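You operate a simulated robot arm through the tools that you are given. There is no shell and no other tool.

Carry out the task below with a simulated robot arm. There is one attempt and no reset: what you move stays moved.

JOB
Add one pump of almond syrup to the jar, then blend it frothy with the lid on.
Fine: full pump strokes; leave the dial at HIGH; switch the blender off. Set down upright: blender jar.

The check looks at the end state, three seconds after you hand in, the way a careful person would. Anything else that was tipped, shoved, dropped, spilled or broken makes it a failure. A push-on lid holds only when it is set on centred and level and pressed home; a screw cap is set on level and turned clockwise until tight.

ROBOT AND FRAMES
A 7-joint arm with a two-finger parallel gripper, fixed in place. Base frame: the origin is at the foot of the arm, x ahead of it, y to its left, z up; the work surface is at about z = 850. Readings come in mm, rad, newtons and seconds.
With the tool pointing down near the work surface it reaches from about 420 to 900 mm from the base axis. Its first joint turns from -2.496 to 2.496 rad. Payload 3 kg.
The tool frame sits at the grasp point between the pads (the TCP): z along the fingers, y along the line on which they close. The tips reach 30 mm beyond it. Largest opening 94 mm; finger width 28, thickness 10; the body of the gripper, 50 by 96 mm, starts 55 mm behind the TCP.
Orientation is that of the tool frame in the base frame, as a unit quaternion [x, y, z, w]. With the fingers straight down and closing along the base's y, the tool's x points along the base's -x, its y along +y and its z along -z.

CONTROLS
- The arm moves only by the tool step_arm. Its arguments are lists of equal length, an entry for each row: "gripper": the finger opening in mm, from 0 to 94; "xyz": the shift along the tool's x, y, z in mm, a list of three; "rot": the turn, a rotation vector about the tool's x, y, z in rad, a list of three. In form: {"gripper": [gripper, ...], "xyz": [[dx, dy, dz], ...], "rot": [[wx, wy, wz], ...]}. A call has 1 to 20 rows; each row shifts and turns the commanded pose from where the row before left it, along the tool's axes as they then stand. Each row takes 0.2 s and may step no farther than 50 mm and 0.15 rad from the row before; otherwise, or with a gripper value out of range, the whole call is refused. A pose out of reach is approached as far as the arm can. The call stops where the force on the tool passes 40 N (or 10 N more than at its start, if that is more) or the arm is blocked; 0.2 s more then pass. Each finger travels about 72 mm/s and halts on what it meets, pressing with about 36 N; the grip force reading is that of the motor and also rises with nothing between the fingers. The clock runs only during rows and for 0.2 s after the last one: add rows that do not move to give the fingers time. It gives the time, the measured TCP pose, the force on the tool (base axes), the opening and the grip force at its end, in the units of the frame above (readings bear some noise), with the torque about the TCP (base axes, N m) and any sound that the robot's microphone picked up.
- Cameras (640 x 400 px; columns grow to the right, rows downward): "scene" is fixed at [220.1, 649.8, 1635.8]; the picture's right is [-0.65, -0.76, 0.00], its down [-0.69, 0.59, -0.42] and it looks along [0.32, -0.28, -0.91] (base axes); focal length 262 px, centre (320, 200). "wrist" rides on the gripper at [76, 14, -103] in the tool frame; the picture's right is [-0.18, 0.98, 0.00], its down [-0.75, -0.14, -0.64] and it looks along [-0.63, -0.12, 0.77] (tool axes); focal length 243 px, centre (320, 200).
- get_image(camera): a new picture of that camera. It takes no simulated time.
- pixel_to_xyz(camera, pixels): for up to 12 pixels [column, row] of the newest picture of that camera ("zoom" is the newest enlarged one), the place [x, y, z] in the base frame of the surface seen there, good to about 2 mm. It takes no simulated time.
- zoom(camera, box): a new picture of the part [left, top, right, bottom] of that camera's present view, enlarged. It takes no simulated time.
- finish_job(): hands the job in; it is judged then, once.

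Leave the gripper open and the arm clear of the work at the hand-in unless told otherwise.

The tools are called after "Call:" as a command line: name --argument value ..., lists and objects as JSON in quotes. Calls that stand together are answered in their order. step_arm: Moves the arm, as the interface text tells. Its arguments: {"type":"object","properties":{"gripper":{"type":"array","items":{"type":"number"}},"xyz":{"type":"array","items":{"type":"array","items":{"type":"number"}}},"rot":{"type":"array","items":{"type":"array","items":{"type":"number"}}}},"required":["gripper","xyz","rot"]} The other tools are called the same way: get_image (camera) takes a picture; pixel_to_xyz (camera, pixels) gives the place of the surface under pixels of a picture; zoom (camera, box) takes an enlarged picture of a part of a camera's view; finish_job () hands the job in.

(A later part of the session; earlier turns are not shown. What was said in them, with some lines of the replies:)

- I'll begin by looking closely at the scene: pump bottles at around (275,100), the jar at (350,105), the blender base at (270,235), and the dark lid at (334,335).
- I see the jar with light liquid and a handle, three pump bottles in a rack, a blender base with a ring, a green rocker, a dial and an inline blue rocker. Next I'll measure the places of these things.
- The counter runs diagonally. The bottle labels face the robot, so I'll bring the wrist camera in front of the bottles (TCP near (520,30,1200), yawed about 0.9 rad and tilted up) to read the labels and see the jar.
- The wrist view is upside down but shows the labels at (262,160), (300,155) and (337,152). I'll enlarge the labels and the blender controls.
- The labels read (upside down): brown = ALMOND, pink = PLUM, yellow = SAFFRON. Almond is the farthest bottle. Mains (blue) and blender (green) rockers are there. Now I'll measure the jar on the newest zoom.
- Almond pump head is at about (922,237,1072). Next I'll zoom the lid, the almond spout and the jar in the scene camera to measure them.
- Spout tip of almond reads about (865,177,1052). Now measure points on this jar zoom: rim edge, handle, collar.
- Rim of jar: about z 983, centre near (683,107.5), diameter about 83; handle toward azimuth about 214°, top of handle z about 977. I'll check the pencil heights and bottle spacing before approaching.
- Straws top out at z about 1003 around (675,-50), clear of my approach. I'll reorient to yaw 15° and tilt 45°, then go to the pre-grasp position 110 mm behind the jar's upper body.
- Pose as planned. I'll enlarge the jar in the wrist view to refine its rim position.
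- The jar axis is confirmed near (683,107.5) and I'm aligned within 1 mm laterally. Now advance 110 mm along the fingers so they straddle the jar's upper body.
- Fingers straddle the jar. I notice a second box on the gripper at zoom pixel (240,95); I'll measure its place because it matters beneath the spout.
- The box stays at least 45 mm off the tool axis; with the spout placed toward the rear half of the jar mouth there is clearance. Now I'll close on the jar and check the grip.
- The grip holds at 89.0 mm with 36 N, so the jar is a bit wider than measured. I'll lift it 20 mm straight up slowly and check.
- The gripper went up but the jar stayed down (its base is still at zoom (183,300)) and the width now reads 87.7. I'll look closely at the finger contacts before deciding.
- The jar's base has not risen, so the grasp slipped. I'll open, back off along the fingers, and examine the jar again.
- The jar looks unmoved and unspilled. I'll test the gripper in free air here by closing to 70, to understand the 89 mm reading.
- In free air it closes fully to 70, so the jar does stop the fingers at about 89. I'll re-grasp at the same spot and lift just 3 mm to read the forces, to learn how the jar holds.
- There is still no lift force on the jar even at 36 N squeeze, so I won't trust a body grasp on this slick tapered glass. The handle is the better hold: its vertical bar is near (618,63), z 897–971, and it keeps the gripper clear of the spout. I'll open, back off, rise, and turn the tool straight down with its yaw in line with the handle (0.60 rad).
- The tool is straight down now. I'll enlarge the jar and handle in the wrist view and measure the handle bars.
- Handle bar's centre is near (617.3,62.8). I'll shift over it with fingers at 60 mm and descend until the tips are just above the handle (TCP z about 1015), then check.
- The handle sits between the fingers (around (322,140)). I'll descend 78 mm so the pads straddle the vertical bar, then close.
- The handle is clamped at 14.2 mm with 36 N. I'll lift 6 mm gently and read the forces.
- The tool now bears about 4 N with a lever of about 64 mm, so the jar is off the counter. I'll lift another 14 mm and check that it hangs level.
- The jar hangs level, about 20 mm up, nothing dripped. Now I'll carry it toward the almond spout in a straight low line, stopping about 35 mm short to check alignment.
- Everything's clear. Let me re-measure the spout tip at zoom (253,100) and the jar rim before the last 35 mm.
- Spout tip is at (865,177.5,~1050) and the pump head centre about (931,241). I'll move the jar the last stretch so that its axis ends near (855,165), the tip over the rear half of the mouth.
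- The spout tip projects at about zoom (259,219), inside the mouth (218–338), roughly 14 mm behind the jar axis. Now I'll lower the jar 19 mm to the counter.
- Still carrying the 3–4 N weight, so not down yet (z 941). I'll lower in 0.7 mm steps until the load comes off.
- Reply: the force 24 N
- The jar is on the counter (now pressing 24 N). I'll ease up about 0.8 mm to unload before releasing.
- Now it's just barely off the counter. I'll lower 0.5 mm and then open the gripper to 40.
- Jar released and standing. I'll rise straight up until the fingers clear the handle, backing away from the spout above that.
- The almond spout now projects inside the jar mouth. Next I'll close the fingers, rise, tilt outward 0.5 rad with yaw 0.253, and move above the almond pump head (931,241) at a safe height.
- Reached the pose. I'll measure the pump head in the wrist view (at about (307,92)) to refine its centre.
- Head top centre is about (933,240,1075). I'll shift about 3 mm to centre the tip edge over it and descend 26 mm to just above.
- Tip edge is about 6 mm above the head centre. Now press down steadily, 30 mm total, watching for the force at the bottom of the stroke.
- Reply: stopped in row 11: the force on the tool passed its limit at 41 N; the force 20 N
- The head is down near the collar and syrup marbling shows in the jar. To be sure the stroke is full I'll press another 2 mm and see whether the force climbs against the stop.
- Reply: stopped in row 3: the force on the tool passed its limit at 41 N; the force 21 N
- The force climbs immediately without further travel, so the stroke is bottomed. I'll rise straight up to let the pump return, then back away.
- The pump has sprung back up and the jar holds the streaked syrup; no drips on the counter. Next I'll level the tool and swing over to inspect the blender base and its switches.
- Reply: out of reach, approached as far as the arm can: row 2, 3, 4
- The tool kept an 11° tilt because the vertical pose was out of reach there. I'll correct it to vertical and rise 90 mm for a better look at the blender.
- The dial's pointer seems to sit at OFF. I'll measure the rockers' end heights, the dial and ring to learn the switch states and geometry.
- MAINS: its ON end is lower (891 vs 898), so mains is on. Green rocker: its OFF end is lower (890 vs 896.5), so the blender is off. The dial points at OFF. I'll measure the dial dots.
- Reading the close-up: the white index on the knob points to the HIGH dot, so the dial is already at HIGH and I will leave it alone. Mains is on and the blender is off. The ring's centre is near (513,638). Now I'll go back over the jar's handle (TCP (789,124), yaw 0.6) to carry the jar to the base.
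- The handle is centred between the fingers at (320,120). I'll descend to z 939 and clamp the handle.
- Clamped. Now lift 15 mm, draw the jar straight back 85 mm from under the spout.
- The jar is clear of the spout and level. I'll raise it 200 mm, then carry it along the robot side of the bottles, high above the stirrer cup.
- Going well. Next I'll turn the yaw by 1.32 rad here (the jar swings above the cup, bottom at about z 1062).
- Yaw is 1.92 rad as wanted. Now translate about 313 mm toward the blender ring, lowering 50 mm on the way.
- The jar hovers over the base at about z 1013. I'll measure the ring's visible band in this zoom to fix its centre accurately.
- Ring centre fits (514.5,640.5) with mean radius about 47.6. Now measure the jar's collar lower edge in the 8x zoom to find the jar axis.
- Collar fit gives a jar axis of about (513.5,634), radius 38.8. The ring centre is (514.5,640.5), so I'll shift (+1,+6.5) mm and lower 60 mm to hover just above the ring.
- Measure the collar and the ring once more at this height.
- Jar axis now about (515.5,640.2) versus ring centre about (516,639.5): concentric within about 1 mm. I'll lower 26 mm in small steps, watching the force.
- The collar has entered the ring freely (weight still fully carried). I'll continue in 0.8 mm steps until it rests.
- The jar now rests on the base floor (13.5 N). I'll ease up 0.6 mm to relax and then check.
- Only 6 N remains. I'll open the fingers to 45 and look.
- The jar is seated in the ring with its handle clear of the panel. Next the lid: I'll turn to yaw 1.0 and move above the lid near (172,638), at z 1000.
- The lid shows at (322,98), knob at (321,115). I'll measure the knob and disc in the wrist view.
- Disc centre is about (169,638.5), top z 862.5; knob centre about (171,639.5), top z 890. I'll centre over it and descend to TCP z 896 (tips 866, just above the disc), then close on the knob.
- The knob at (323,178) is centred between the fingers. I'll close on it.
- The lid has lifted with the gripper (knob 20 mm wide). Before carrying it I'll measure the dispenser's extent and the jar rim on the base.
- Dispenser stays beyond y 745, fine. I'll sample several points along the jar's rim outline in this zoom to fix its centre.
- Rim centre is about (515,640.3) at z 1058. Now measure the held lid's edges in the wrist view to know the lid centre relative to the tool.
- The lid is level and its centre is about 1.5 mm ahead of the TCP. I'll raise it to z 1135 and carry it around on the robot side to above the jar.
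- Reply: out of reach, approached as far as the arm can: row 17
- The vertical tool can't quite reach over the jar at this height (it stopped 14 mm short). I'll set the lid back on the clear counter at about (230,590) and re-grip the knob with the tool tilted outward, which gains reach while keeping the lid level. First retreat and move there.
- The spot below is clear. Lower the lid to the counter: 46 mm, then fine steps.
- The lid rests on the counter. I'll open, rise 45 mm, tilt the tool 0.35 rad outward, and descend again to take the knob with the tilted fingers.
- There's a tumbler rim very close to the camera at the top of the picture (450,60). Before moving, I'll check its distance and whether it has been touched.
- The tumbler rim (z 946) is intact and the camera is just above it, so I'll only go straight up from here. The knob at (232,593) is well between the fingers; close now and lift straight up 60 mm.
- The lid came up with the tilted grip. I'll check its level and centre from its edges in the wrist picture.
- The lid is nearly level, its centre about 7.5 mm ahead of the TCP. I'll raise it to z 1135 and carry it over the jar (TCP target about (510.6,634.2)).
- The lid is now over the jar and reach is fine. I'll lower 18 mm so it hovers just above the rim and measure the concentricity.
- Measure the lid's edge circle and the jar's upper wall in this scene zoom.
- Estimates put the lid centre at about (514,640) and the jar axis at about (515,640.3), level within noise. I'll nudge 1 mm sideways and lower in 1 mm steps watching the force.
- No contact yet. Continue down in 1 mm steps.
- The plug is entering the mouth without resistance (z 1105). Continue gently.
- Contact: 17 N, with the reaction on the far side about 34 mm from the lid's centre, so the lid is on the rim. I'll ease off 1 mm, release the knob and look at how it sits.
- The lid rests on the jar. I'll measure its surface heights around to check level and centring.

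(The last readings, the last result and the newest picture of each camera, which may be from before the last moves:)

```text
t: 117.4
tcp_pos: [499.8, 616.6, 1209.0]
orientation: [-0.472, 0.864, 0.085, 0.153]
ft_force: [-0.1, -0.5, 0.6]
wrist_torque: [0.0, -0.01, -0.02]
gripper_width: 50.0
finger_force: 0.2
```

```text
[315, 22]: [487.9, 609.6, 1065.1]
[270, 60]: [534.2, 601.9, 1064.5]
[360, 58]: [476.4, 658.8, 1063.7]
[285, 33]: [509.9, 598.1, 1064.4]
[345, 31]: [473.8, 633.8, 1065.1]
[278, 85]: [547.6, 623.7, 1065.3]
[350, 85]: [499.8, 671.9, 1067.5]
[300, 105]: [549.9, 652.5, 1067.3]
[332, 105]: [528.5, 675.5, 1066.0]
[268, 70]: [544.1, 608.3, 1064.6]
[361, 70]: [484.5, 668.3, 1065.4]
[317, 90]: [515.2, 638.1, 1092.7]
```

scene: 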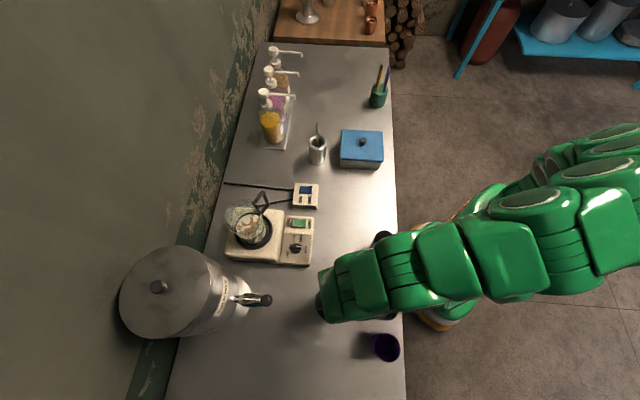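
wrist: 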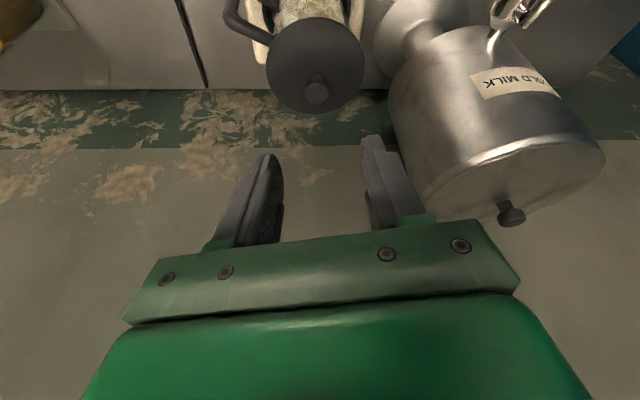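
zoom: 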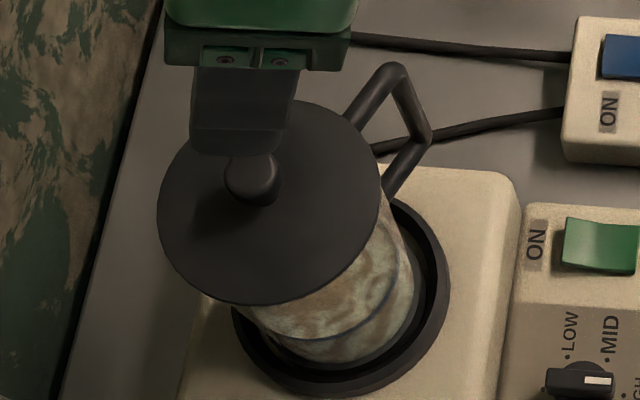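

The lid is centred but its far side sits about 2 mm high, not yet pressed home. I'll close the fingers and press straight down on the knob's centre (514,639.5). First move above it.

Call:
step_arm --gripper '[0, 0, 0, 0, 0, 0]' --xyz '[[0, 0, 0], [0, 0, 0], [0, 0, 0], [-2.2, 0.25, 37.5], [-2.1, 0.25, 37.5], [0, 0, 0]]' --rot '[[0, 0, 0], [0, 0, 0], [0, 0, 0], [0, 0, 0], [0, 0, 0], [0, 0, 0]]'

Call:
zoom --camera "wrist" --box '[220, 20, 420, 200]'

Call:
zoom --camera "scene" --box '[215, 180, 285, 250]'

```text
t: 118.8
tcp_pos: [517.5, 642.4, 1140.0]
orientation: [-0.472, 0.864, 0.084, 0.152]
ft_force: [0.2, -0.4, 0.7]
wrist_torque: [0.0, 0.01, 0.01]
gripper_width: 0.0
finger_force: 32.6
```

```text
2.22 times, centred on (320, 110) of wrist
```

zoom: 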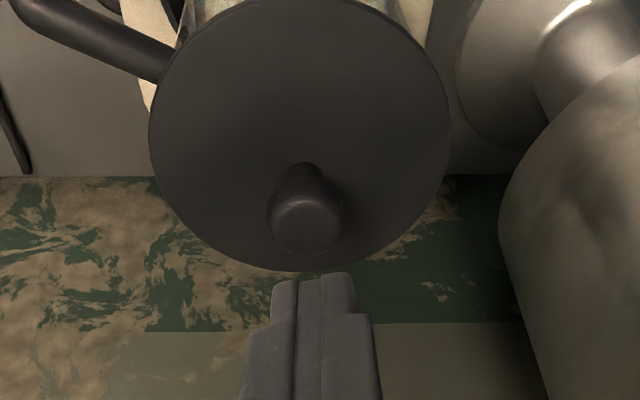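

```text
5.71 times, centred on (250, 215) of scene
```

zoom: 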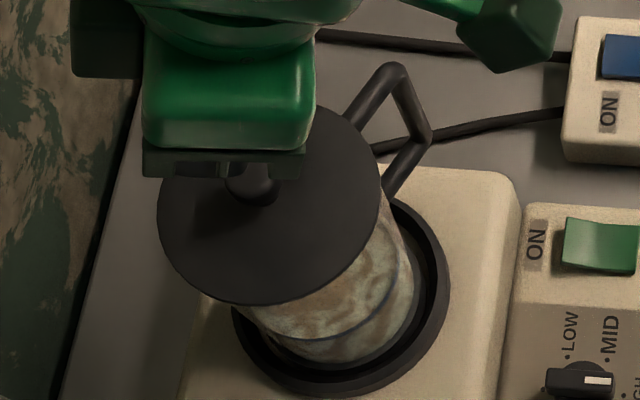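

The knob is about 3.5 mm to the left of the finger axis; I'll correct sideways, descend 14 mm, then press in 1.5 mm steps until the force limit.

Call:
step_arm --gripper '[0, 0, 0, 0, 0]' --xyz '[[0, -3.5, 0], [2.4, 0, 6.6], [2.06, 0, 5.6], [0, 0, 0], [0, 0, 0]]' --rot '[[0, 0, 0], [0, 0, 0], [0, 0, 0], [0, 0, 0], [0, 0, 0]]'

Call:
zoom --camera "wrist" --box '[220, 20, 420, 200]'

```text
t: 120.0
tcp_pos: [518.6, 639.1, 1127.8]
orientation: [-0.473, 0.864, 0.084, 0.152]
ft_force: [-0.3, 0.2, -0.1]
wrist_torque: [-0.03, -0.02, 0.03]
gripper_width: 0.0
finger_force: 32.9
```

```text
2.22 times, centred on (320, 110) of wrist
```

zoom: 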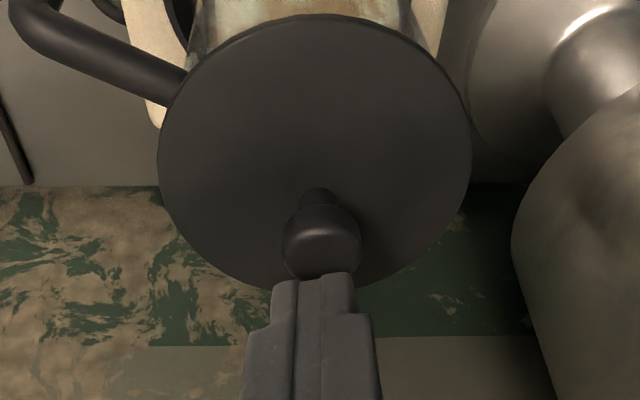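

Aligned with the knob (321 vs 315). Now press down in 1.5 mm steps.

Call:
step_arm --gripper '[0, 0, 0, 0, 0, 0, 0, 0, 0]' --xyz '[[0.51, 0, 1.41], [0.51, 0, 1.41], [0.51, 0, 1.41], [0.51, 0, 1.41], [0.51, 0, 1.41], [0.51, 0, 1.41], [0.51, 0, 1.41], [0.51, 0, 1.41], [0, 0, 0]]' --rot '[[0, 0, 0], [0, 0, 0], [0, 0, 0], [0, 0, 0], [0, 0, 0], [0, 0, 0], [0, 0, 0], [0, 0, 0], [0, 0, 0]]'

Call:
zoom --camera "wrist" --box '[220, 20, 420, 200]'

Call:
zoom --camera "scene" --box '[215, 180, 285, 250]'

```text
t: 121.2
tcp_pos: [519.3, 641.2, 1125.8]
orientation: [-0.473, 0.863, 0.086, 0.156]
ft_force: [-2.1, -2.6, 10.0]
wrist_torque: [-0.09, 0.12, 0.02]
gripper_width: 0.0
finger_force: 32.9
stopped in row 6: the force on the tool passed its limit at 44 N (the readings are from after the stop); the commanded pose is now the measured one
```

```text
2.22 times, centred on (320, 110) of wrist
```

zoom: 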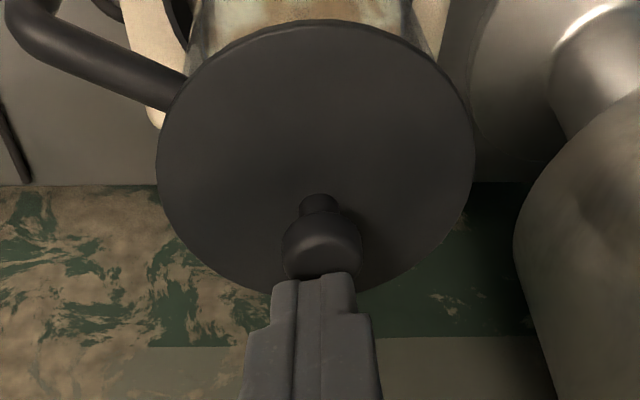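

```text
5.71 times, centred on (250, 215) of scene
```

zoom: 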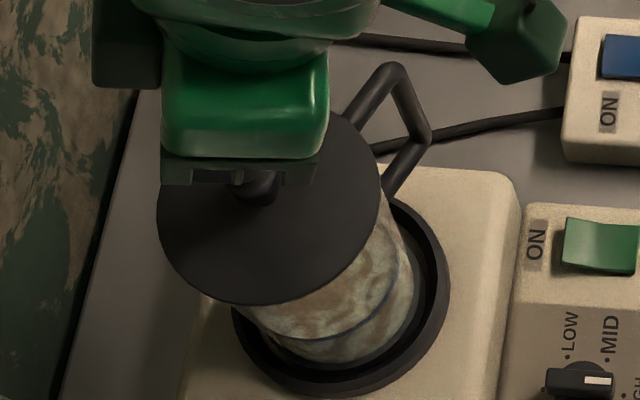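

The press reached 44 N. I'll check the disc's heights again for level and drop.

Call:
pixel_to_xyz --camera "zoom" --pixels '[[165, 215], [175, 250], [205, 285], [250, 298], [300, 285], [340, 255], [368, 215], [376, 180], [360, 145], [340, 125], [280, 260], [320, 200]]'

Call:
pixel_to_xyz --camera "wrist" --pixels '[[320, 34], [255, 90], [385, 90], [275, 50], [368, 50], [258, 115], [380, 118], [275, 135], [365, 140], [252, 100], [388, 102], [300, 60]]'

```text
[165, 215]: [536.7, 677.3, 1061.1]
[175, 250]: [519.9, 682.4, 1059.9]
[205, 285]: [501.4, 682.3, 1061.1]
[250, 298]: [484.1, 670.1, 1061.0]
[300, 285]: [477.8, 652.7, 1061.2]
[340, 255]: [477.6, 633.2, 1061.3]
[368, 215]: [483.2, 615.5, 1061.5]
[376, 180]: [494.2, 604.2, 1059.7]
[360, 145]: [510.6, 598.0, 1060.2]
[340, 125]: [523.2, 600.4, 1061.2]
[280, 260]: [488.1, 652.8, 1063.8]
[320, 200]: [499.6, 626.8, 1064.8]
```

```text
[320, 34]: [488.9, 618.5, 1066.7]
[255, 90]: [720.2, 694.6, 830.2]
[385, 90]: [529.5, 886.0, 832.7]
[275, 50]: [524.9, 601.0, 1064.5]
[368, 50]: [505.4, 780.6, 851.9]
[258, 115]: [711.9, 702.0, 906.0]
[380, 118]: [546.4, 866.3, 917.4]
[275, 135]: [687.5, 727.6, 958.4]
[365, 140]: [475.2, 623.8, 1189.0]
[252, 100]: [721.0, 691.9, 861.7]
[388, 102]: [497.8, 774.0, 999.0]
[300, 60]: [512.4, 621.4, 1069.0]
```

The disc is now level all round (about z 1061), the far side having dropped about 2 mm. I'll press once more in fine steps to make sure it is home.

Call:
step_arm --gripper '[0, 0, 0, 0, 0, 0, 0]' --xyz '[[0.2, 0, 0.56], [0.2, 0, 0.56], [0.2, 0, 0.56], [0.2, 0, 0.56], [0.2, 0, 0.56], [0.2, 0, 0.56], [0, 0, 0]]' --rot '[[0, 0, 0], [0, 0, 0], [0, 0, 0], [0, 0, 0], [0, 0, 0], [0, 0, 0], [0, 0, 0]]'

Call:
zoom --camera "scene" --box '[215, 180, 285, 250]'

Call:
pixel_to_xyz --camera "zoom" --pixels '[[165, 215], [175, 250], [205, 285], [250, 298], [300, 285], [340, 255], [368, 215], [376, 180], [360, 145], [340, 125], [280, 260], [320, 200]]'

```text
t: 122.2
tcp_pos: [519.4, 640.5, 1125.1]
orientation: [-0.471, 0.863, 0.087, 0.159]
ft_force: [-1.7, -1.2, 10.7]
wrist_torque: [-0.15, 0.04, 0.01]
gripper_width: 0.0
finger_force: 32.8
stopped in row 4: the force on the tool passed its limit at 42 N (the readings are from after the stop); the commanded pose is now the measured one
```

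```text
5.71 times, centred on (250, 215) of scene
```

zoom: 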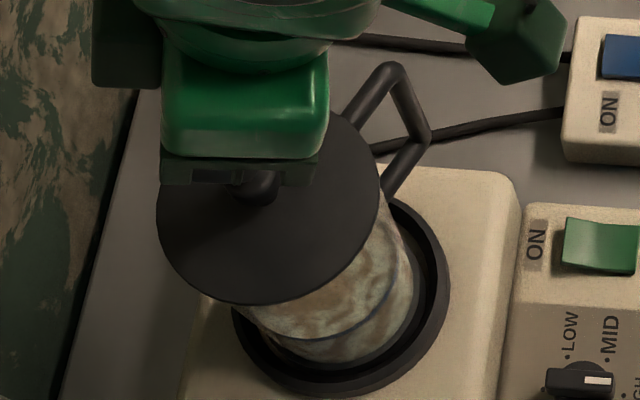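

```text
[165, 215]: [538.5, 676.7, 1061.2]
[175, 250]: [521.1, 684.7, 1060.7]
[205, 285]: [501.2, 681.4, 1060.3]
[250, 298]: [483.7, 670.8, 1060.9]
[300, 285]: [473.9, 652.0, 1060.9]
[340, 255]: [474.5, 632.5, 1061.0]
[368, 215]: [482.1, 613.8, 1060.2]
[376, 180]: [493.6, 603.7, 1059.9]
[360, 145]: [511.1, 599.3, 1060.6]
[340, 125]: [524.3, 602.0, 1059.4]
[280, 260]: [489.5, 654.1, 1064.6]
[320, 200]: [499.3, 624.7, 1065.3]
```

Stiff with no more travel and level: the lid is home. I'll lift off, back away and take a side view of the lid–rim seam to confirm.

Call:
step_arm --gripper '[0, 0, 0, 0, 0, 0, 0, 0, 0, 0, 0, 0, 0, 0]' --xyz '[[-10.3, 0, -28.2], [-10.3, 0, -28.2], [40.7, 0, -14.9], [40.7, 0, -14.9], [40.7, 0, -14.9], [40.7, 0, -14.9], [40.7, 0, -14.9], [40.7, 0, -14.9], [0, 0, 0], [0, 0, 0], [0, 0, 0], [0, 0, 0], [0, 0, 0], [0, 0, 0]]' --rot '[[0, 0, 0], [0, 0, 0], [0, 0, 0], [0, 0, 0], [0, 0, 0], [0, 0, 0], [0, 0, 0], [0, 0, 0], [0, -0.136, 0], [0, -0.136, 0], [0, -0.136, 0], [0, -0.136, 0], [0, -0.136, 0], [0, 0, 0]]'

Call:
get_image --camera "wrist"

```text
t: 125.2
tcp_pos: [377.6, 421.0, 1181.1]
orientation: [-0.416, 0.761, 0.239, 0.437]
ft_force: [0.0, 0.1, 0.1]
wrist_torque: [0.0, -0.07, 0.02]
gripper_width: 0.2
finger_force: 32.8
```

```text
taken
```

wrist: 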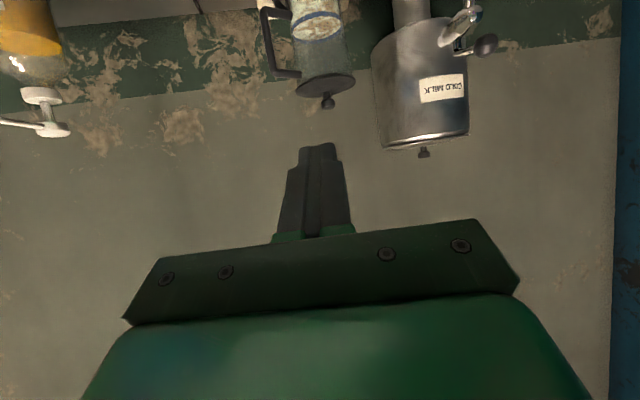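

Call:
zoom --camera "wrist" --box '[270, 40, 370, 115]'

Call:
zoom --camera "scene" --box '[215, 180, 335, 280]'

```text
5.33 times, centred on (320, 78) of wrist
```

zoom: 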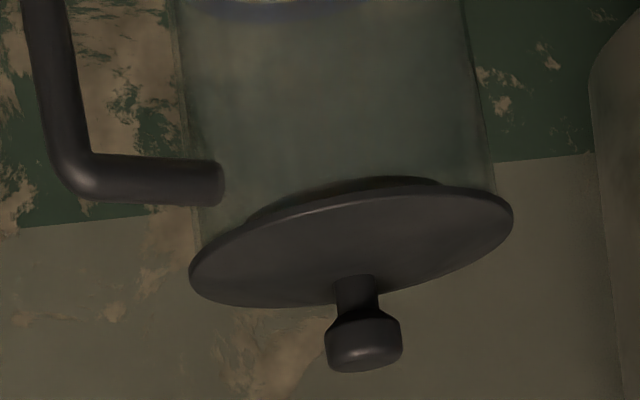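

```text
4.00 times, centred on (275, 230) of scene
```

zoom: 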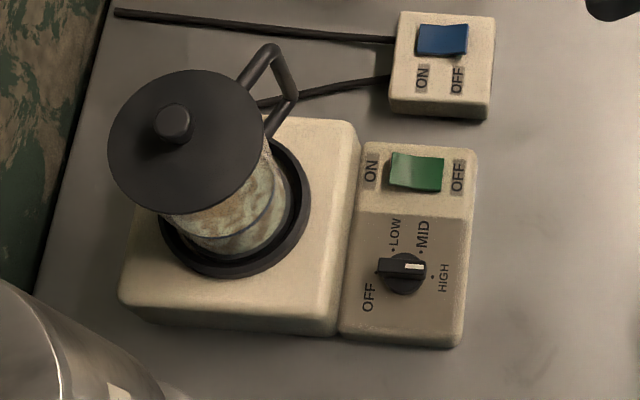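

The plug is visible inside the glass and the disc sits on the rim. I'll verify the level once more with unobstructed points around the disc.

Call:
pixel_to_xyz --camera "zoom" --pixels '[[115, 145], [185, 77], [255, 128], [195, 203], [135, 95], [230, 90], [240, 175], [140, 190], [172, 120], [160, 205], [118, 120], [258, 150]]'

Call:
zoom --camera "wrist" --box '[250, 0, 390, 115]'

Call:
pixel_to_xyz --camera "zoom" --pixels '[[215, 345], [250, 325], [320, 305], [390, 295], [440, 315], [445, 325], [240, 360], [300, 372], [370, 362], [215, 355], [330, 340], [400, 320]]'

```text
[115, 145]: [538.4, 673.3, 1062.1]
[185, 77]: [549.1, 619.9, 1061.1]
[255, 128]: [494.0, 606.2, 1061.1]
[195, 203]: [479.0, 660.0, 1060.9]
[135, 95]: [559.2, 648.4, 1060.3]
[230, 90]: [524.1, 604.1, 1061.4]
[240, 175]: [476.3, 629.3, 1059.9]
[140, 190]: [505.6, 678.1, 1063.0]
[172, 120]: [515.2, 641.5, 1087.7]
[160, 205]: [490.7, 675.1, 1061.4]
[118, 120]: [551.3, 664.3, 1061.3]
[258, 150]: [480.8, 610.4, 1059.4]
```

```text
3.48 times, centred on (320, 58) of wrist
```

zoom: 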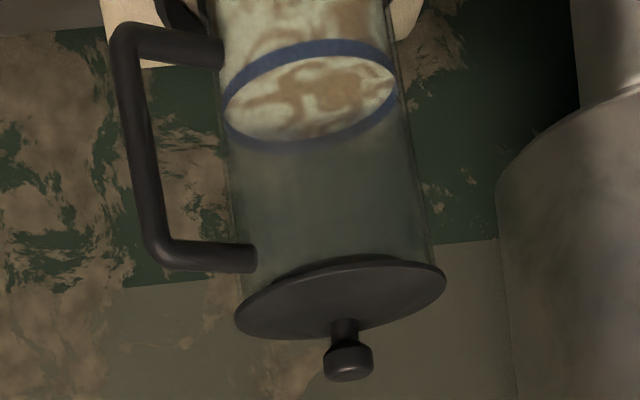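

```text
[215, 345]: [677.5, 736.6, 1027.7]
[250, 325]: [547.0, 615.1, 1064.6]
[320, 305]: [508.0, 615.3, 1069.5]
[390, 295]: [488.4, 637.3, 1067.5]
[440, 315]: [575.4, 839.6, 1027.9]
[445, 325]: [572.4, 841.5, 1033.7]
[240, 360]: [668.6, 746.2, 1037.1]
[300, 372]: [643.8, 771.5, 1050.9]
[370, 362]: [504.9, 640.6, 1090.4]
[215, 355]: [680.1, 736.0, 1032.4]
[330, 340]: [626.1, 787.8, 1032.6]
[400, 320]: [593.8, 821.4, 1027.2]
```

Edge heights agree (about z 1061 ± 1), knob at (515,641.5): the lid is on centred and level. Next is the green rocker's ON end at about (480,533,896). I'll bring the closed fingertips above it with tilt 0.35.

Call:
step_arm --gripper '[0, 0, 0, 0, 0, 0, 0, 0, 0, 0, 0, 0, 0]' --xyz '[[0, 0, 0], [0, 0, 0], [0, 0, 0], [0, 0, 0], [0, 0, 0], [-9.06, -3.6, 38.4], [-9.06, -3.6, 38.4], [-9.06, -3.6, 38.4], [-9.06, -3.6, 38.4], [-9.06, -3.6, 38.4], [-9.06, -3.6, 38.4], [-9.06, -3.6, 38.4], [0, 0, 0]]' --rot '[[0, 0.1384, 0], [0, 0.1384, 0], [0, 0.1384, 0], [0, 0.1384, 0], [0, 0.1384, 0], [0, 0, 0], [0, 0, 0], [0, 0, 0], [0, 0, 0], [0, 0, 0], [0, 0, 0], [0, 0, 0], [0, 0, 0]]'

Call:
get_image --camera "wrist"

Call:
zoom --camera "scene" --box '[230, 180, 350, 280]'

```text
t: 128.0
tcp_pos: [482.0, 534.8, 950.1]
orientation: [-0.472, 0.864, 0.084, 0.153]
ft_force: [0.4, 0.0, 0.4]
wrist_torque: [0.02, -0.01, 0.01]
gripper_width: 0.0
finger_force: 33.7
```

```text
taken
```

wrist: 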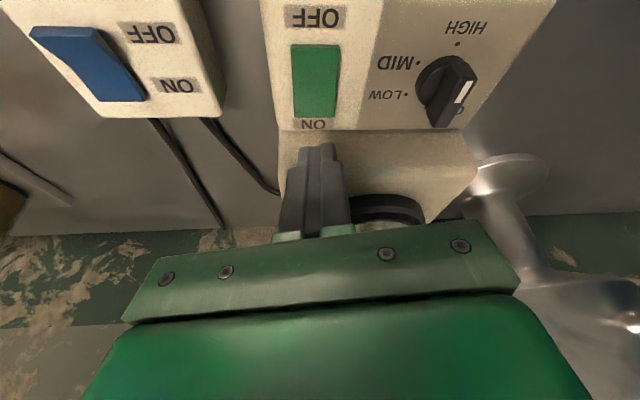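

```text
4.00 times, centred on (290, 230) of scene
```

zoom: 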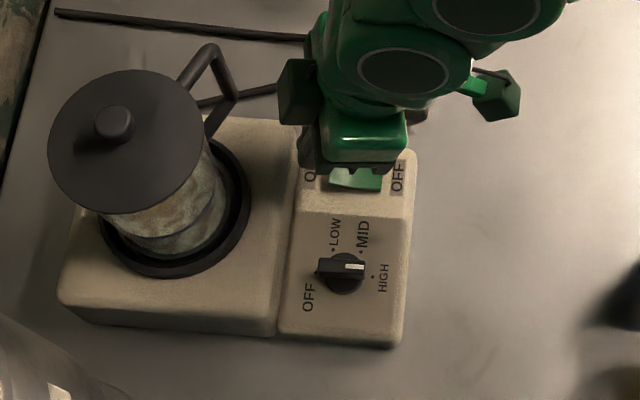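

The fingertip is in line with the rocker's ON end ((315,115) below). I'll measure the rocker once more from here.

Call:
pixel_to_xyz --camera "wrist" --pixels '[[315, 112], [315, 100], [315, 80], [316, 60], [316, 50], [296, 110], [333, 112], [315, 124], [320, 150], [365, 140], [300, 140]]'

```text
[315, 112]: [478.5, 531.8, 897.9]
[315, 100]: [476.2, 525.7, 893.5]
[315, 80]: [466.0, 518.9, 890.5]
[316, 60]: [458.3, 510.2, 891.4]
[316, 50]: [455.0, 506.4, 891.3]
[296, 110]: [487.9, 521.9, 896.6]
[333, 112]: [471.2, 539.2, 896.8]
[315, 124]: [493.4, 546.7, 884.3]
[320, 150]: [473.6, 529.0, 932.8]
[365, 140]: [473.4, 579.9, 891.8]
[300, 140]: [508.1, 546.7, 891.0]
```

ON end is at about (478.5,532,898). I'll shift back 2 mm, descend 17 mm, then press in 1.5 mm steps.

Call:
step_arm --gripper '[0, 0, 0, 0, 0, 0, 0, 0, 0]' --xyz '[[1.9, 0, -0.7], [2.9, 0, 8], [2.9, 0, 8], [0.51, 0, 1.41], [0.51, 0, 1.41], [0.51, 0, 1.41], [0.51, 0, 1.41], [0.51, 0, 1.41], [0, 0, 0]]' --rot '[[0, 0, 0], [0, 0, 0], [0, 0, 0], [0, 0, 0], [0, 0, 0], [0, 0, 0], [0, 0, 0], [0, 0, 0], [0, 0, 0]]'

Call:
get_image --camera "wrist"

Call:
zoom --camera "scene" --box '[230, 180, 350, 280]'

```text
t: 130.0
tcp_pos: [479.9, 533.3, 925.6]
orientation: [-0.472, 0.864, 0.083, 0.154]
ft_force: [0.5, 0.2, -0.5]
wrist_torque: [-0.02, 0.0, 0.0]
gripper_width: 0.1
finger_force: 32.7
```

```text
taken
```

wrist: 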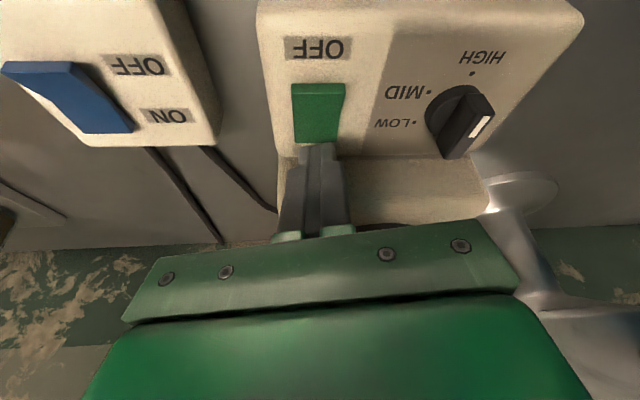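

```text
4.00 times, centred on (290, 230) of scene
```

zoom: 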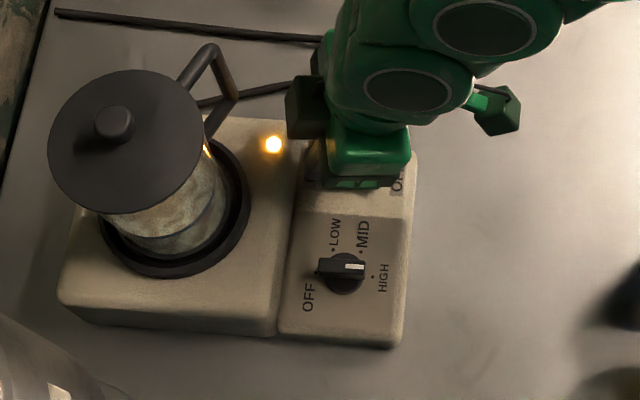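

An amber lamp lit on the base at zoom (273,143): the rocker has flipped to ON. I'll raise the finger a little and let it blend, watching and listening.

Call:
step_arm --gripper '[0, 0, 0, 0, 0, 0, 0, 0]' --xyz '[[-5.1, 0, -14.1], [-5.1, 0, -14.1], [0, 0, 0], [0, 0, 0], [0, 0, 0], [0, 0, 0], [0, 0, 0], [0, 0, 0]]' --rot '[[0, 0, 0], [0, 0, 0], [0, 0, 0], [0, 0, 0], [0, 0, 0], [0, 0, 0], [0, 0, 0], [0, 0, 0]]'

Call:
zoom --camera "scene" --box '[230, 180, 350, 280]'

Call:
get_image --camera "wrist"

```text
t: 131.8
tcp_pos: [481.5, 533.7, 955.9]
orientation: [-0.472, 0.864, 0.084, 0.153]
ft_force: [-0.2, -0.3, -0.8]
wrist_torque: [0.04, -0.03, -0.01]
gripper_width: 0.3
finger_force: 33.1
```

```text
4.00 times, centred on (290, 230) of scene
```

zoom: 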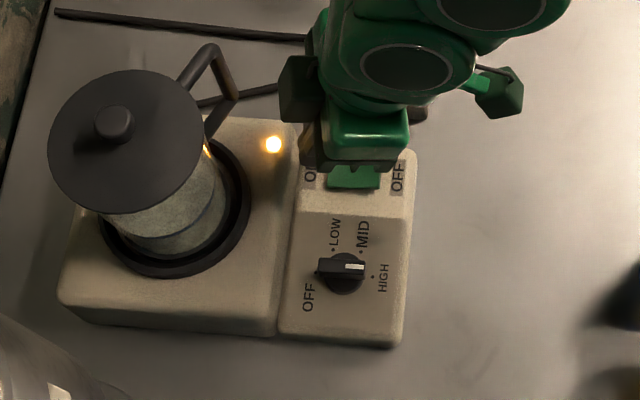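

```text
taken
```

wrist: 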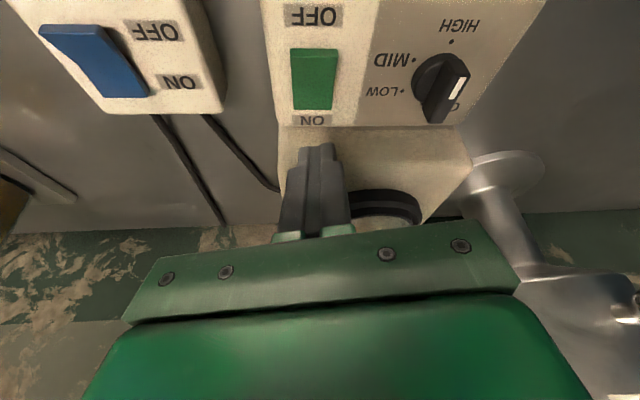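

The streaks are gone, so it's blending. I'll look closely at the jar.

Call:
zoom --camera "scene" --box '[238, 200, 298, 255]'

Call:
step_arm --gripper '[0, 0, 0, 0, 0]' --xyz '[[16, 0, -8], [16, 0, -8], [0, 0, 0], [0, 0, 0], [0, 0, 0]]' --rot '[[0, 0, 0], [0, 0, 0], [0, 0, 0], [0, 0, 0], [0, 0, 0]]'

Call:
zoom --camera "scene" --box '[220, 190, 290, 255]'

```text
7.27 times, centred on (268, 228) of scene
```

zoom: 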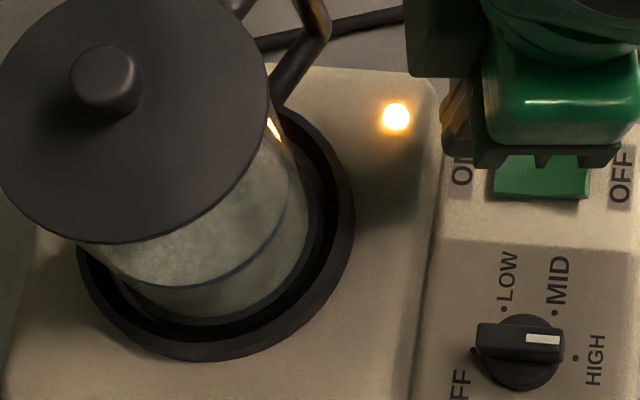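

```text
t: 133.0
tcp_pos: [461.5, 503.7, 959.4]
orientation: [-0.472, 0.864, 0.083, 0.153]
ft_force: [0.2, -0.1, -0.4]
wrist_torque: [0.0, 0.03, -0.05]
gripper_width: 0.0
finger_force: 33.1
```

```text
6.15 times, centred on (255, 222) of scene
```

zoom: 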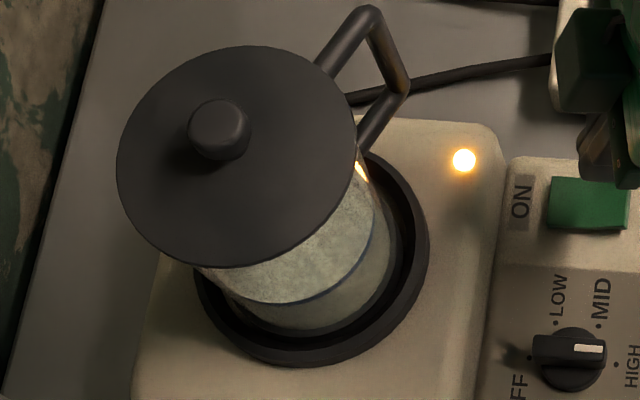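

It looks well mixed but I can't tell the froth from above. I'll back up to a side view with the wrist camera while it blends.

Call:
step_arm --gripper '[0, 0, 0, 0, 0, 0, 0, 0, 0]' --xyz '[[10.5, 5.2, -38.1], [10.5, 5.2, -38.1], [10.5, 5.2, -38.1], [10.5, 5.2, -38.1], [10.5, 5.2, -38.1], [0, 0, 0], [0, 0, 0], [0, 0, 0], [0, 0, 0]]' --rot '[[0, 0, 0], [0, 0, 0], [0, 0, 0], [0, 0, 0], [0, 0, 0], [0, -0.133, 0], [0, -0.133, 0], [0, -0.133, 0], [0, 0, 0]]'

Call:
get_image --camera "wrist"

Call:
zoom --camera "wrist" --box '[240, 20, 400, 160]'

```text
t: 135.0
tcp_pos: [377.1, 421.2, 1120.0]
orientation: [-0.447, 0.817, 0.175, 0.321]
ft_force: [-0.3, 0.1, -0.6]
wrist_torque: [0.03, -0.03, -0.03]
gripper_width: 0.0
finger_force: 33.1
```

```text
taken
```

wrist: 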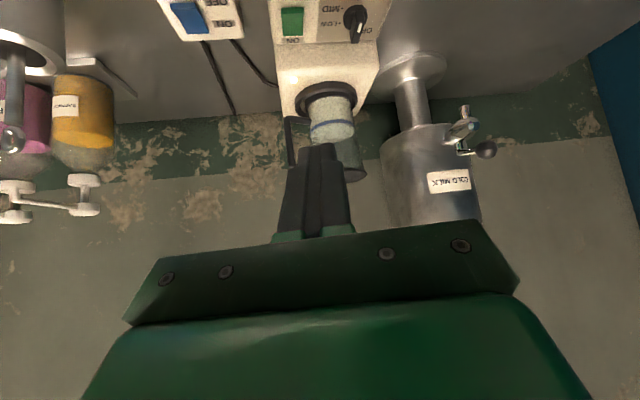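

```text
2.86 times, centred on (320, 90) of wrist
```

zoom: 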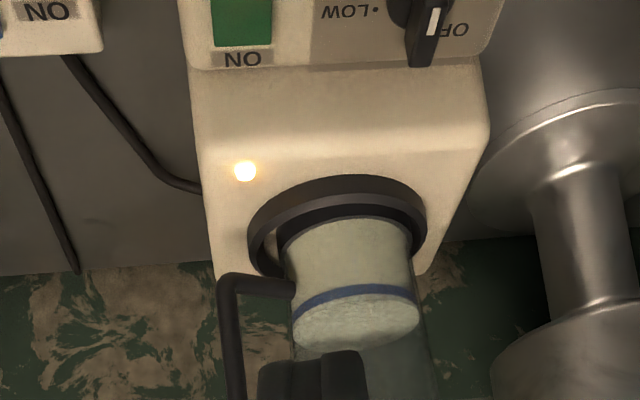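

The level now stands above the blue line with a pale textured layer: froth is forming. I'll enlarge it, wait a second, and compare.

Call:
zoom --camera "wrist" --box '[290, 70, 380, 150]'

Call:
step_arm --gripper '[0, 0, 0, 0, 0]' --xyz '[[0, 0, 0], [0, 0, 0], [0, 0, 0], [0, 0, 0], [0, 0, 0]]' --rot '[[0, 0, 0], [0, 0, 0], [0, 0, 0], [0, 0, 0], [0, 0, 0]]'

Call:
zoom --camera "wrist" --box '[290, 70, 380, 150]'

```text
5.00 times, centred on (335, 110) of wrist
```

zoom: 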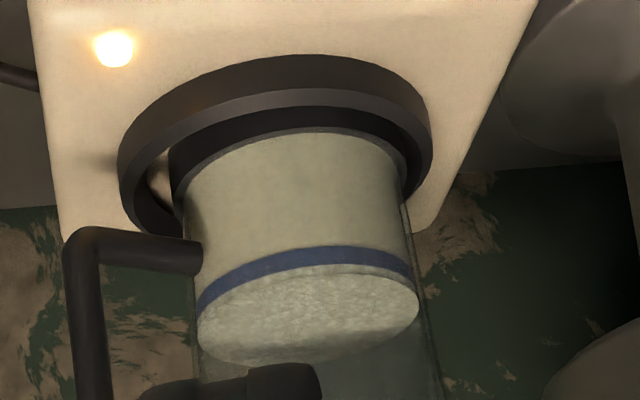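

```text
t: 136.2
tcp_pos: [376.9, 420.4, 1121.4]
orientation: [-0.446, 0.817, 0.175, 0.321]
ft_force: [-1.0, -0.2, 0.0]
wrist_torque: [0.03, 0.0, -0.03]
gripper_width: 0.0
finger_force: 33.1
```

```text
5.00 times, centred on (335, 110) of wrist
```

zoom: 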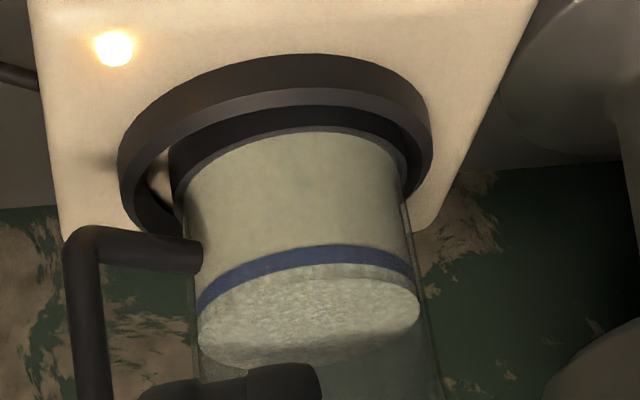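

The whole surface is now a fine bubbly froth. I'll go back to press the OFF end of the green rocker (about (454,506)).

Call:
step_arm --gripper '[0, 0, 0, 0, 0, 0, 0, 0, 0]' --xyz '[[0, 0, 0], [0, 0, 0], [0, 0, 0], [-9.9, -3.8, 40.9], [-9.9, -3.8, 40.9], [-9.9, -3.8, 40.9], [-9.9, -3.8, 40.9], [-9.9, -3.8, 40.9], [0, 0, 0]]' --rot '[[0, 0.133, 0], [0, 0.133, 0], [0, 0.133, 0], [0, 0, 0], [0, 0, 0], [0, 0, 0], [0, 0, 0], [0, 0, 0], [0, 0, 0]]'

Call:
get_image --camera "wrist"

Call:
pixel_to_xyz --camera "wrist" --pixels '[[315, 112], [315, 120], [315, 130], [315, 140], [315, 100], [320, 150]]'

```text
t: 138.2
tcp_pos: [455.5, 509.0, 945.8]
orientation: [-0.473, 0.864, 0.084, 0.153]
ft_force: [-0.4, -0.3, 0.2]
wrist_torque: [0.02, 0.04, -0.02]
gripper_width: 0.0
finger_force: 33.1
```

```text
taken
```

wrist: 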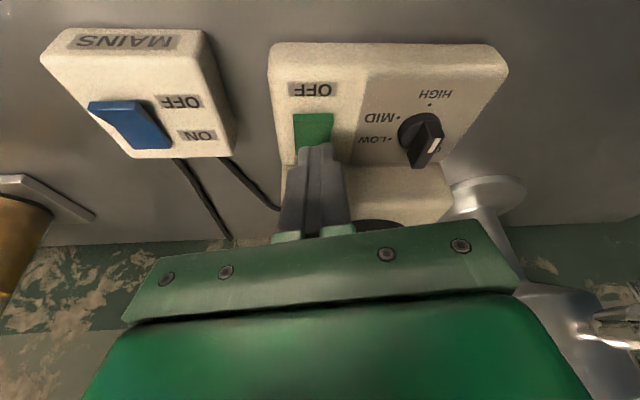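

```text
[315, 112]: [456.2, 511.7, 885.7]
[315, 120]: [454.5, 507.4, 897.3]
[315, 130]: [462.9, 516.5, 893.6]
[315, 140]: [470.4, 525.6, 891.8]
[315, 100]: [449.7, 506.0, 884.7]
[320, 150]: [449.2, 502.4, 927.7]
```

The OFF end is raised at (454.5,507.4,897). I'll step 1 mm forward, descend and press it.

Call:
step_arm --gripper '[0, 0, 0, 0, 0, 0, 0, 0, 0]' --xyz '[[-0.94, 0, 0.34], [2.4, 0, 6.6], [2.4, 0, 6.6], [0.51, 0, 1.41], [0.51, 0, 1.41], [0.51, 0, 1.41], [0.51, 0, 1.41], [0.51, 0, 1.41], [0, 0, 0]]' --rot '[[0, 0, 0], [0, 0, 0], [0, 0, 0], [0, 0, 0], [0, 0, 0], [0, 0, 0], [0, 0, 0], [0, 0, 0], [0, 0, 0]]'

Call:
zoom --camera "scene" --box '[230, 180, 350, 280]'

Call:
get_image --camera "wrist"

```text
t: 140.2
tcp_pos: [457.7, 509.9, 925.4]
orientation: [-0.472, 0.864, 0.083, 0.152]
ft_force: [0.2, -0.1, -0.2]
wrist_torque: [0.01, 0.01, -0.01]
gripper_width: 0.0
finger_force: 33.1
```

```text
4.00 times, centred on (290, 230) of scene
```

zoom: 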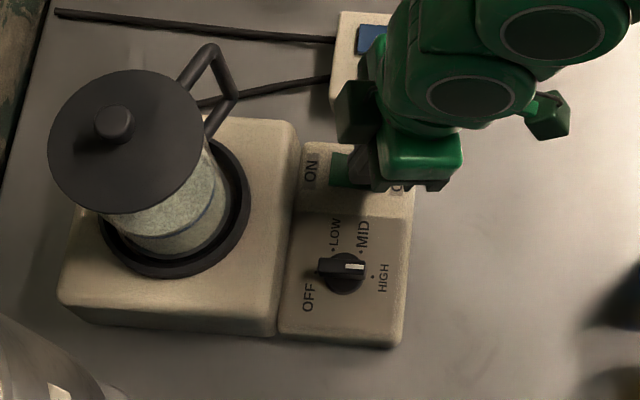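

```text
taken
```

wrist: 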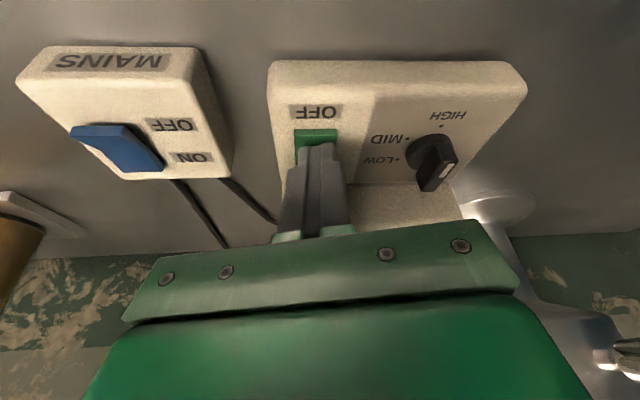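

The lamp is out: the blender is off. I'll lift away and verify everything.

Call:
step_arm --gripper '[0, 0, 0, 0, 0, 0, 0, 0, 0, 0]' --xyz '[[-5.1, 0, -14.1], [-6.9, 0, -18.8], [10.5, 5.2, -38.1], [10.5, 5.2, -38.1], [10.5, 5.2, -38.1], [10.5, 5.2, -38.1], [0, 0, 0], [0, 0, 0], [0, 0, 0], [0, 0, 0]]' --rot '[[0, 0, 0], [0, 0, 0], [0, 0, 0], [0, 0, 0], [0, 0, 0], [0, 0, 0], [0, -0.133, 0], [0, -0.133, 0], [0, -0.133, 0], [0, 0, 0]]'

Call:
get_image --camera "wrist"

Call:
zoom --camera "wrist" --box '[270, 0, 400, 160]'

Call:
get_image --camera "scene"

Call:
zoom --camera "scene" --box '[215, 170, 335, 280]'

```text
t: 142.4
tcp_pos: [389.5, 444.0, 1087.6]
orientation: [-0.446, 0.817, 0.175, 0.321]
ft_force: [0.0, -0.2, -0.4]
wrist_torque: [-0.02, 0.0, 0.02]
gripper_width: 0.0
finger_force: 33.1
```

```text
taken
```

wrist: 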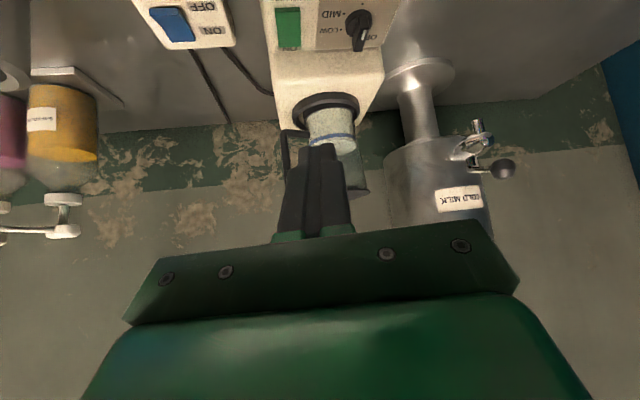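

```text
2.50 times, centred on (335, 80) of wrist
```

zoom: 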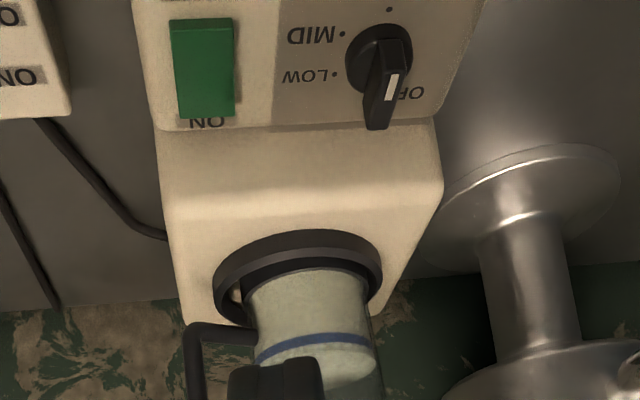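

```text
taken
```

scene: 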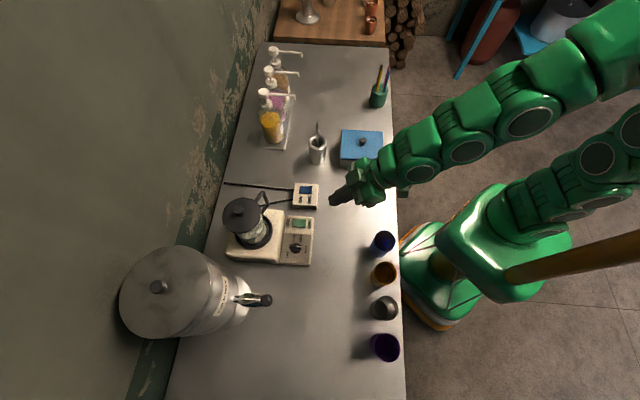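

```text
3.64 times, centred on (275, 225) of scene
```

zoom: 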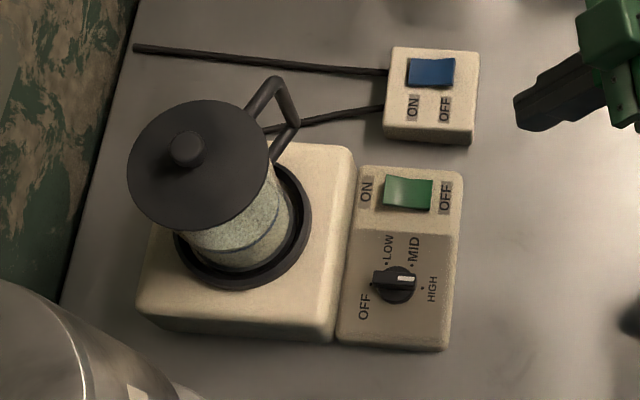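

Blender off, lid on, dial still at HIGH. I'll open the gripper and check the froth and surroundings once more.

Call:
step_arm --gripper '[94, 94, 94, 94, 94, 94, 94, 94]' --xyz '[[20, 0, -30], [20, 0, -30], [20, 0, -30], [0, 0, 0], [0, 0, 0], [0, 0, 0], [0, 0, 0], [0, 0, 0]]' --rot '[[0, 0, 0], [0, 0, 0], [0, 0, 0], [0, 0, 0], [0, 0, 0], [0, 0, 0], [0, 0, 0], [0, 0, 0]]'

Call:
get_image --camera "wrist"

Call:
zoom --camera "wrist" --box '[260, 0, 400, 160]'

Call:
zoom --camera "scene" --box '[235, 30, 405, 180]'

Call:
zoom --camera "scene" --box '[290, 220, 420, 380]'

```text
t: 144.2
tcp_pos: [334.0, 355.6, 1115.0]
orientation: [-0.446, 0.818, 0.174, 0.319]
ft_force: [-0.1, -0.1, -0.4]
wrist_torque: [0.01, 0.0, 0.02]
gripper_width: 94.4
finger_force: 0.1
```

```text
taken
```

wrist: 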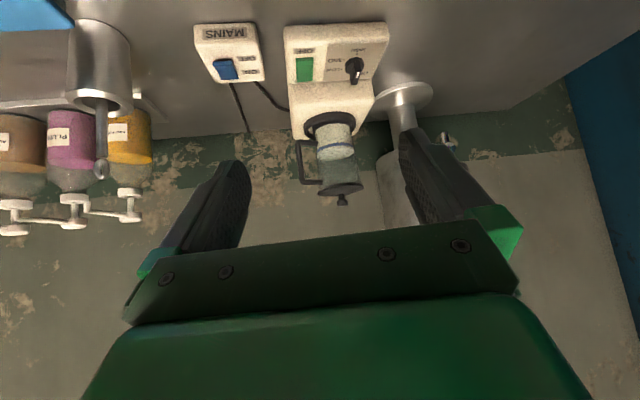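

```text
2.50 times, centred on (330, 80) of wrist
```

zoom: 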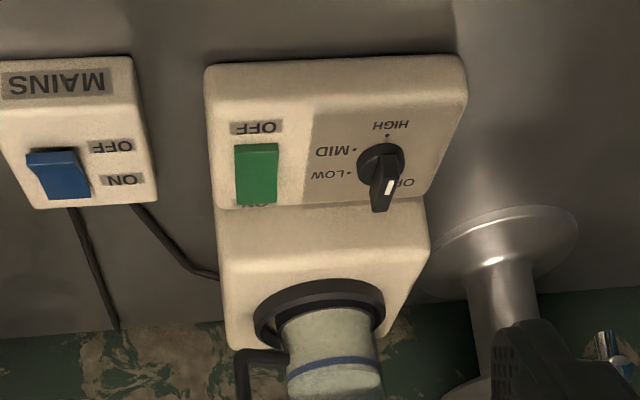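

```text
2.67 times, centred on (320, 105) of scene
```

zoom: 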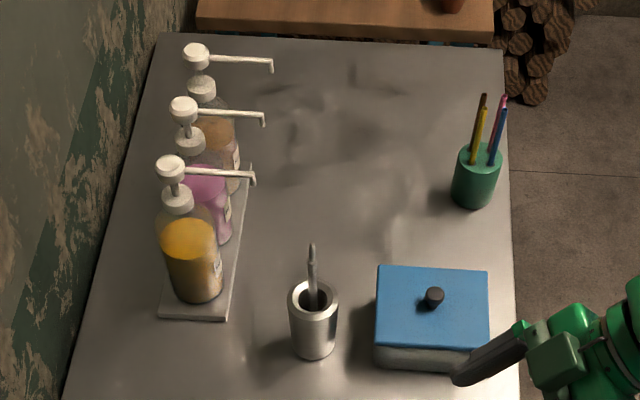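

```text
2.50 times, centred on (355, 300) of scene
```

zoom: 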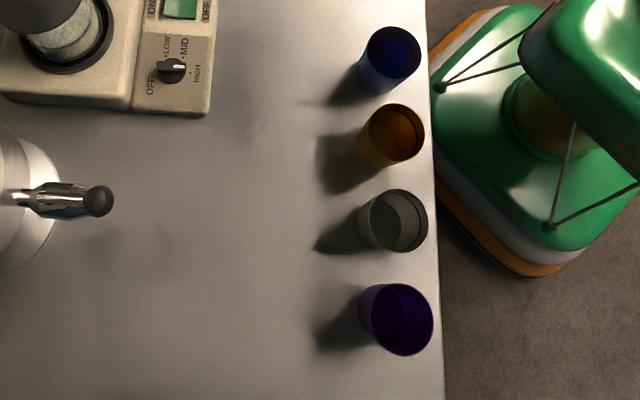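

Everything else is as at the start: bottles, straws, box, cup and tumblers unmoved, counter clean. I'll raise the open gripper another 100 mm clear and take a last look.

Call:
step_arm --gripper '[94, 94, 94, 94]' --xyz '[[-22.7, 0, -24.4], [-22.7, 0, -24.4], [-22.7, 0, -24.4], [0, 0, 0]]' --rot '[[0, 0, 0], [0, 0, 0], [0, 0, 0], [0, 0, 0]]'

Call:
zoom --camera "scene" --box '[220, 190, 290, 255]'

Call:
zoom --camera "scene" --box '[280, 210, 320, 262]'

```text
t: 145.2
tcp_pos: [332.2, 355.2, 1214.5]
orientation: [-0.446, 0.817, 0.175, 0.321]
ft_force: [-0.6, -0.3, 0.4]
wrist_torque: [-0.03, -0.03, -0.02]
gripper_width: 94.0
finger_force: 0.0
```

```text
6.15 times, centred on (255, 222) of scene
```

zoom: 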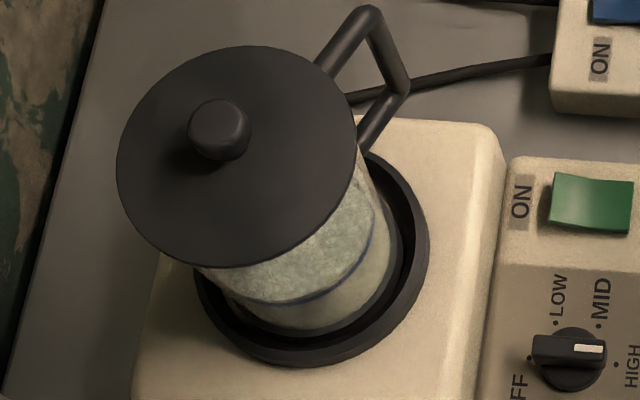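

```text
7.69 times, centred on (300, 236) of scene
```

zoom: 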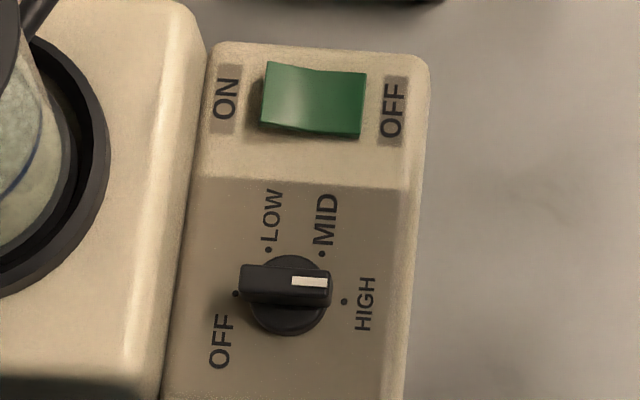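

The jar is upright on the base with its lid seated and froth inside. The green rocker is OFF, the lamp is out and the dial's white index is at HIGH. The gripper is open and the arm is clear, so I'm handing in the job.

Call:
finish_job

```text
The job is handed in.
```

The job is handed in: the jar got one full pump of almond syrup and was blended frothy with the lid on. I haven't seen the judge's result.

- **Syrup:** I pressed the almond pump once. The force rose sharply with no further travel, so the stroke was full. The pump sprang back, and I saw no drips on the counter.
- **Blend:** The blender ran about 10 seconds on HIGH, until the surface was covered in fine froth.
- **Lid:** It went on centred. The far side sat about 2 mm high at first. After I pressed the knob down to over 40 N, the disc read level all round and didn't move when pressed again. There was no click to confirm it, but it held through the blending.
- **Switches:** The green rocker is OFF and the lamp is out. The dial was already at HIGH and I left it alone. The mains switch was already on and I left it on.
- **Jar:** It is upright in the ring on the blender base.
- **Everything else:** The bottles, straws, box, stirrer cup and tumblers look the same as at the start. My first two attempts gripped the jar by its glass, and it slipped without moving. After that I carried it by the handle.

The gripper is open and the arm is clear of the work.
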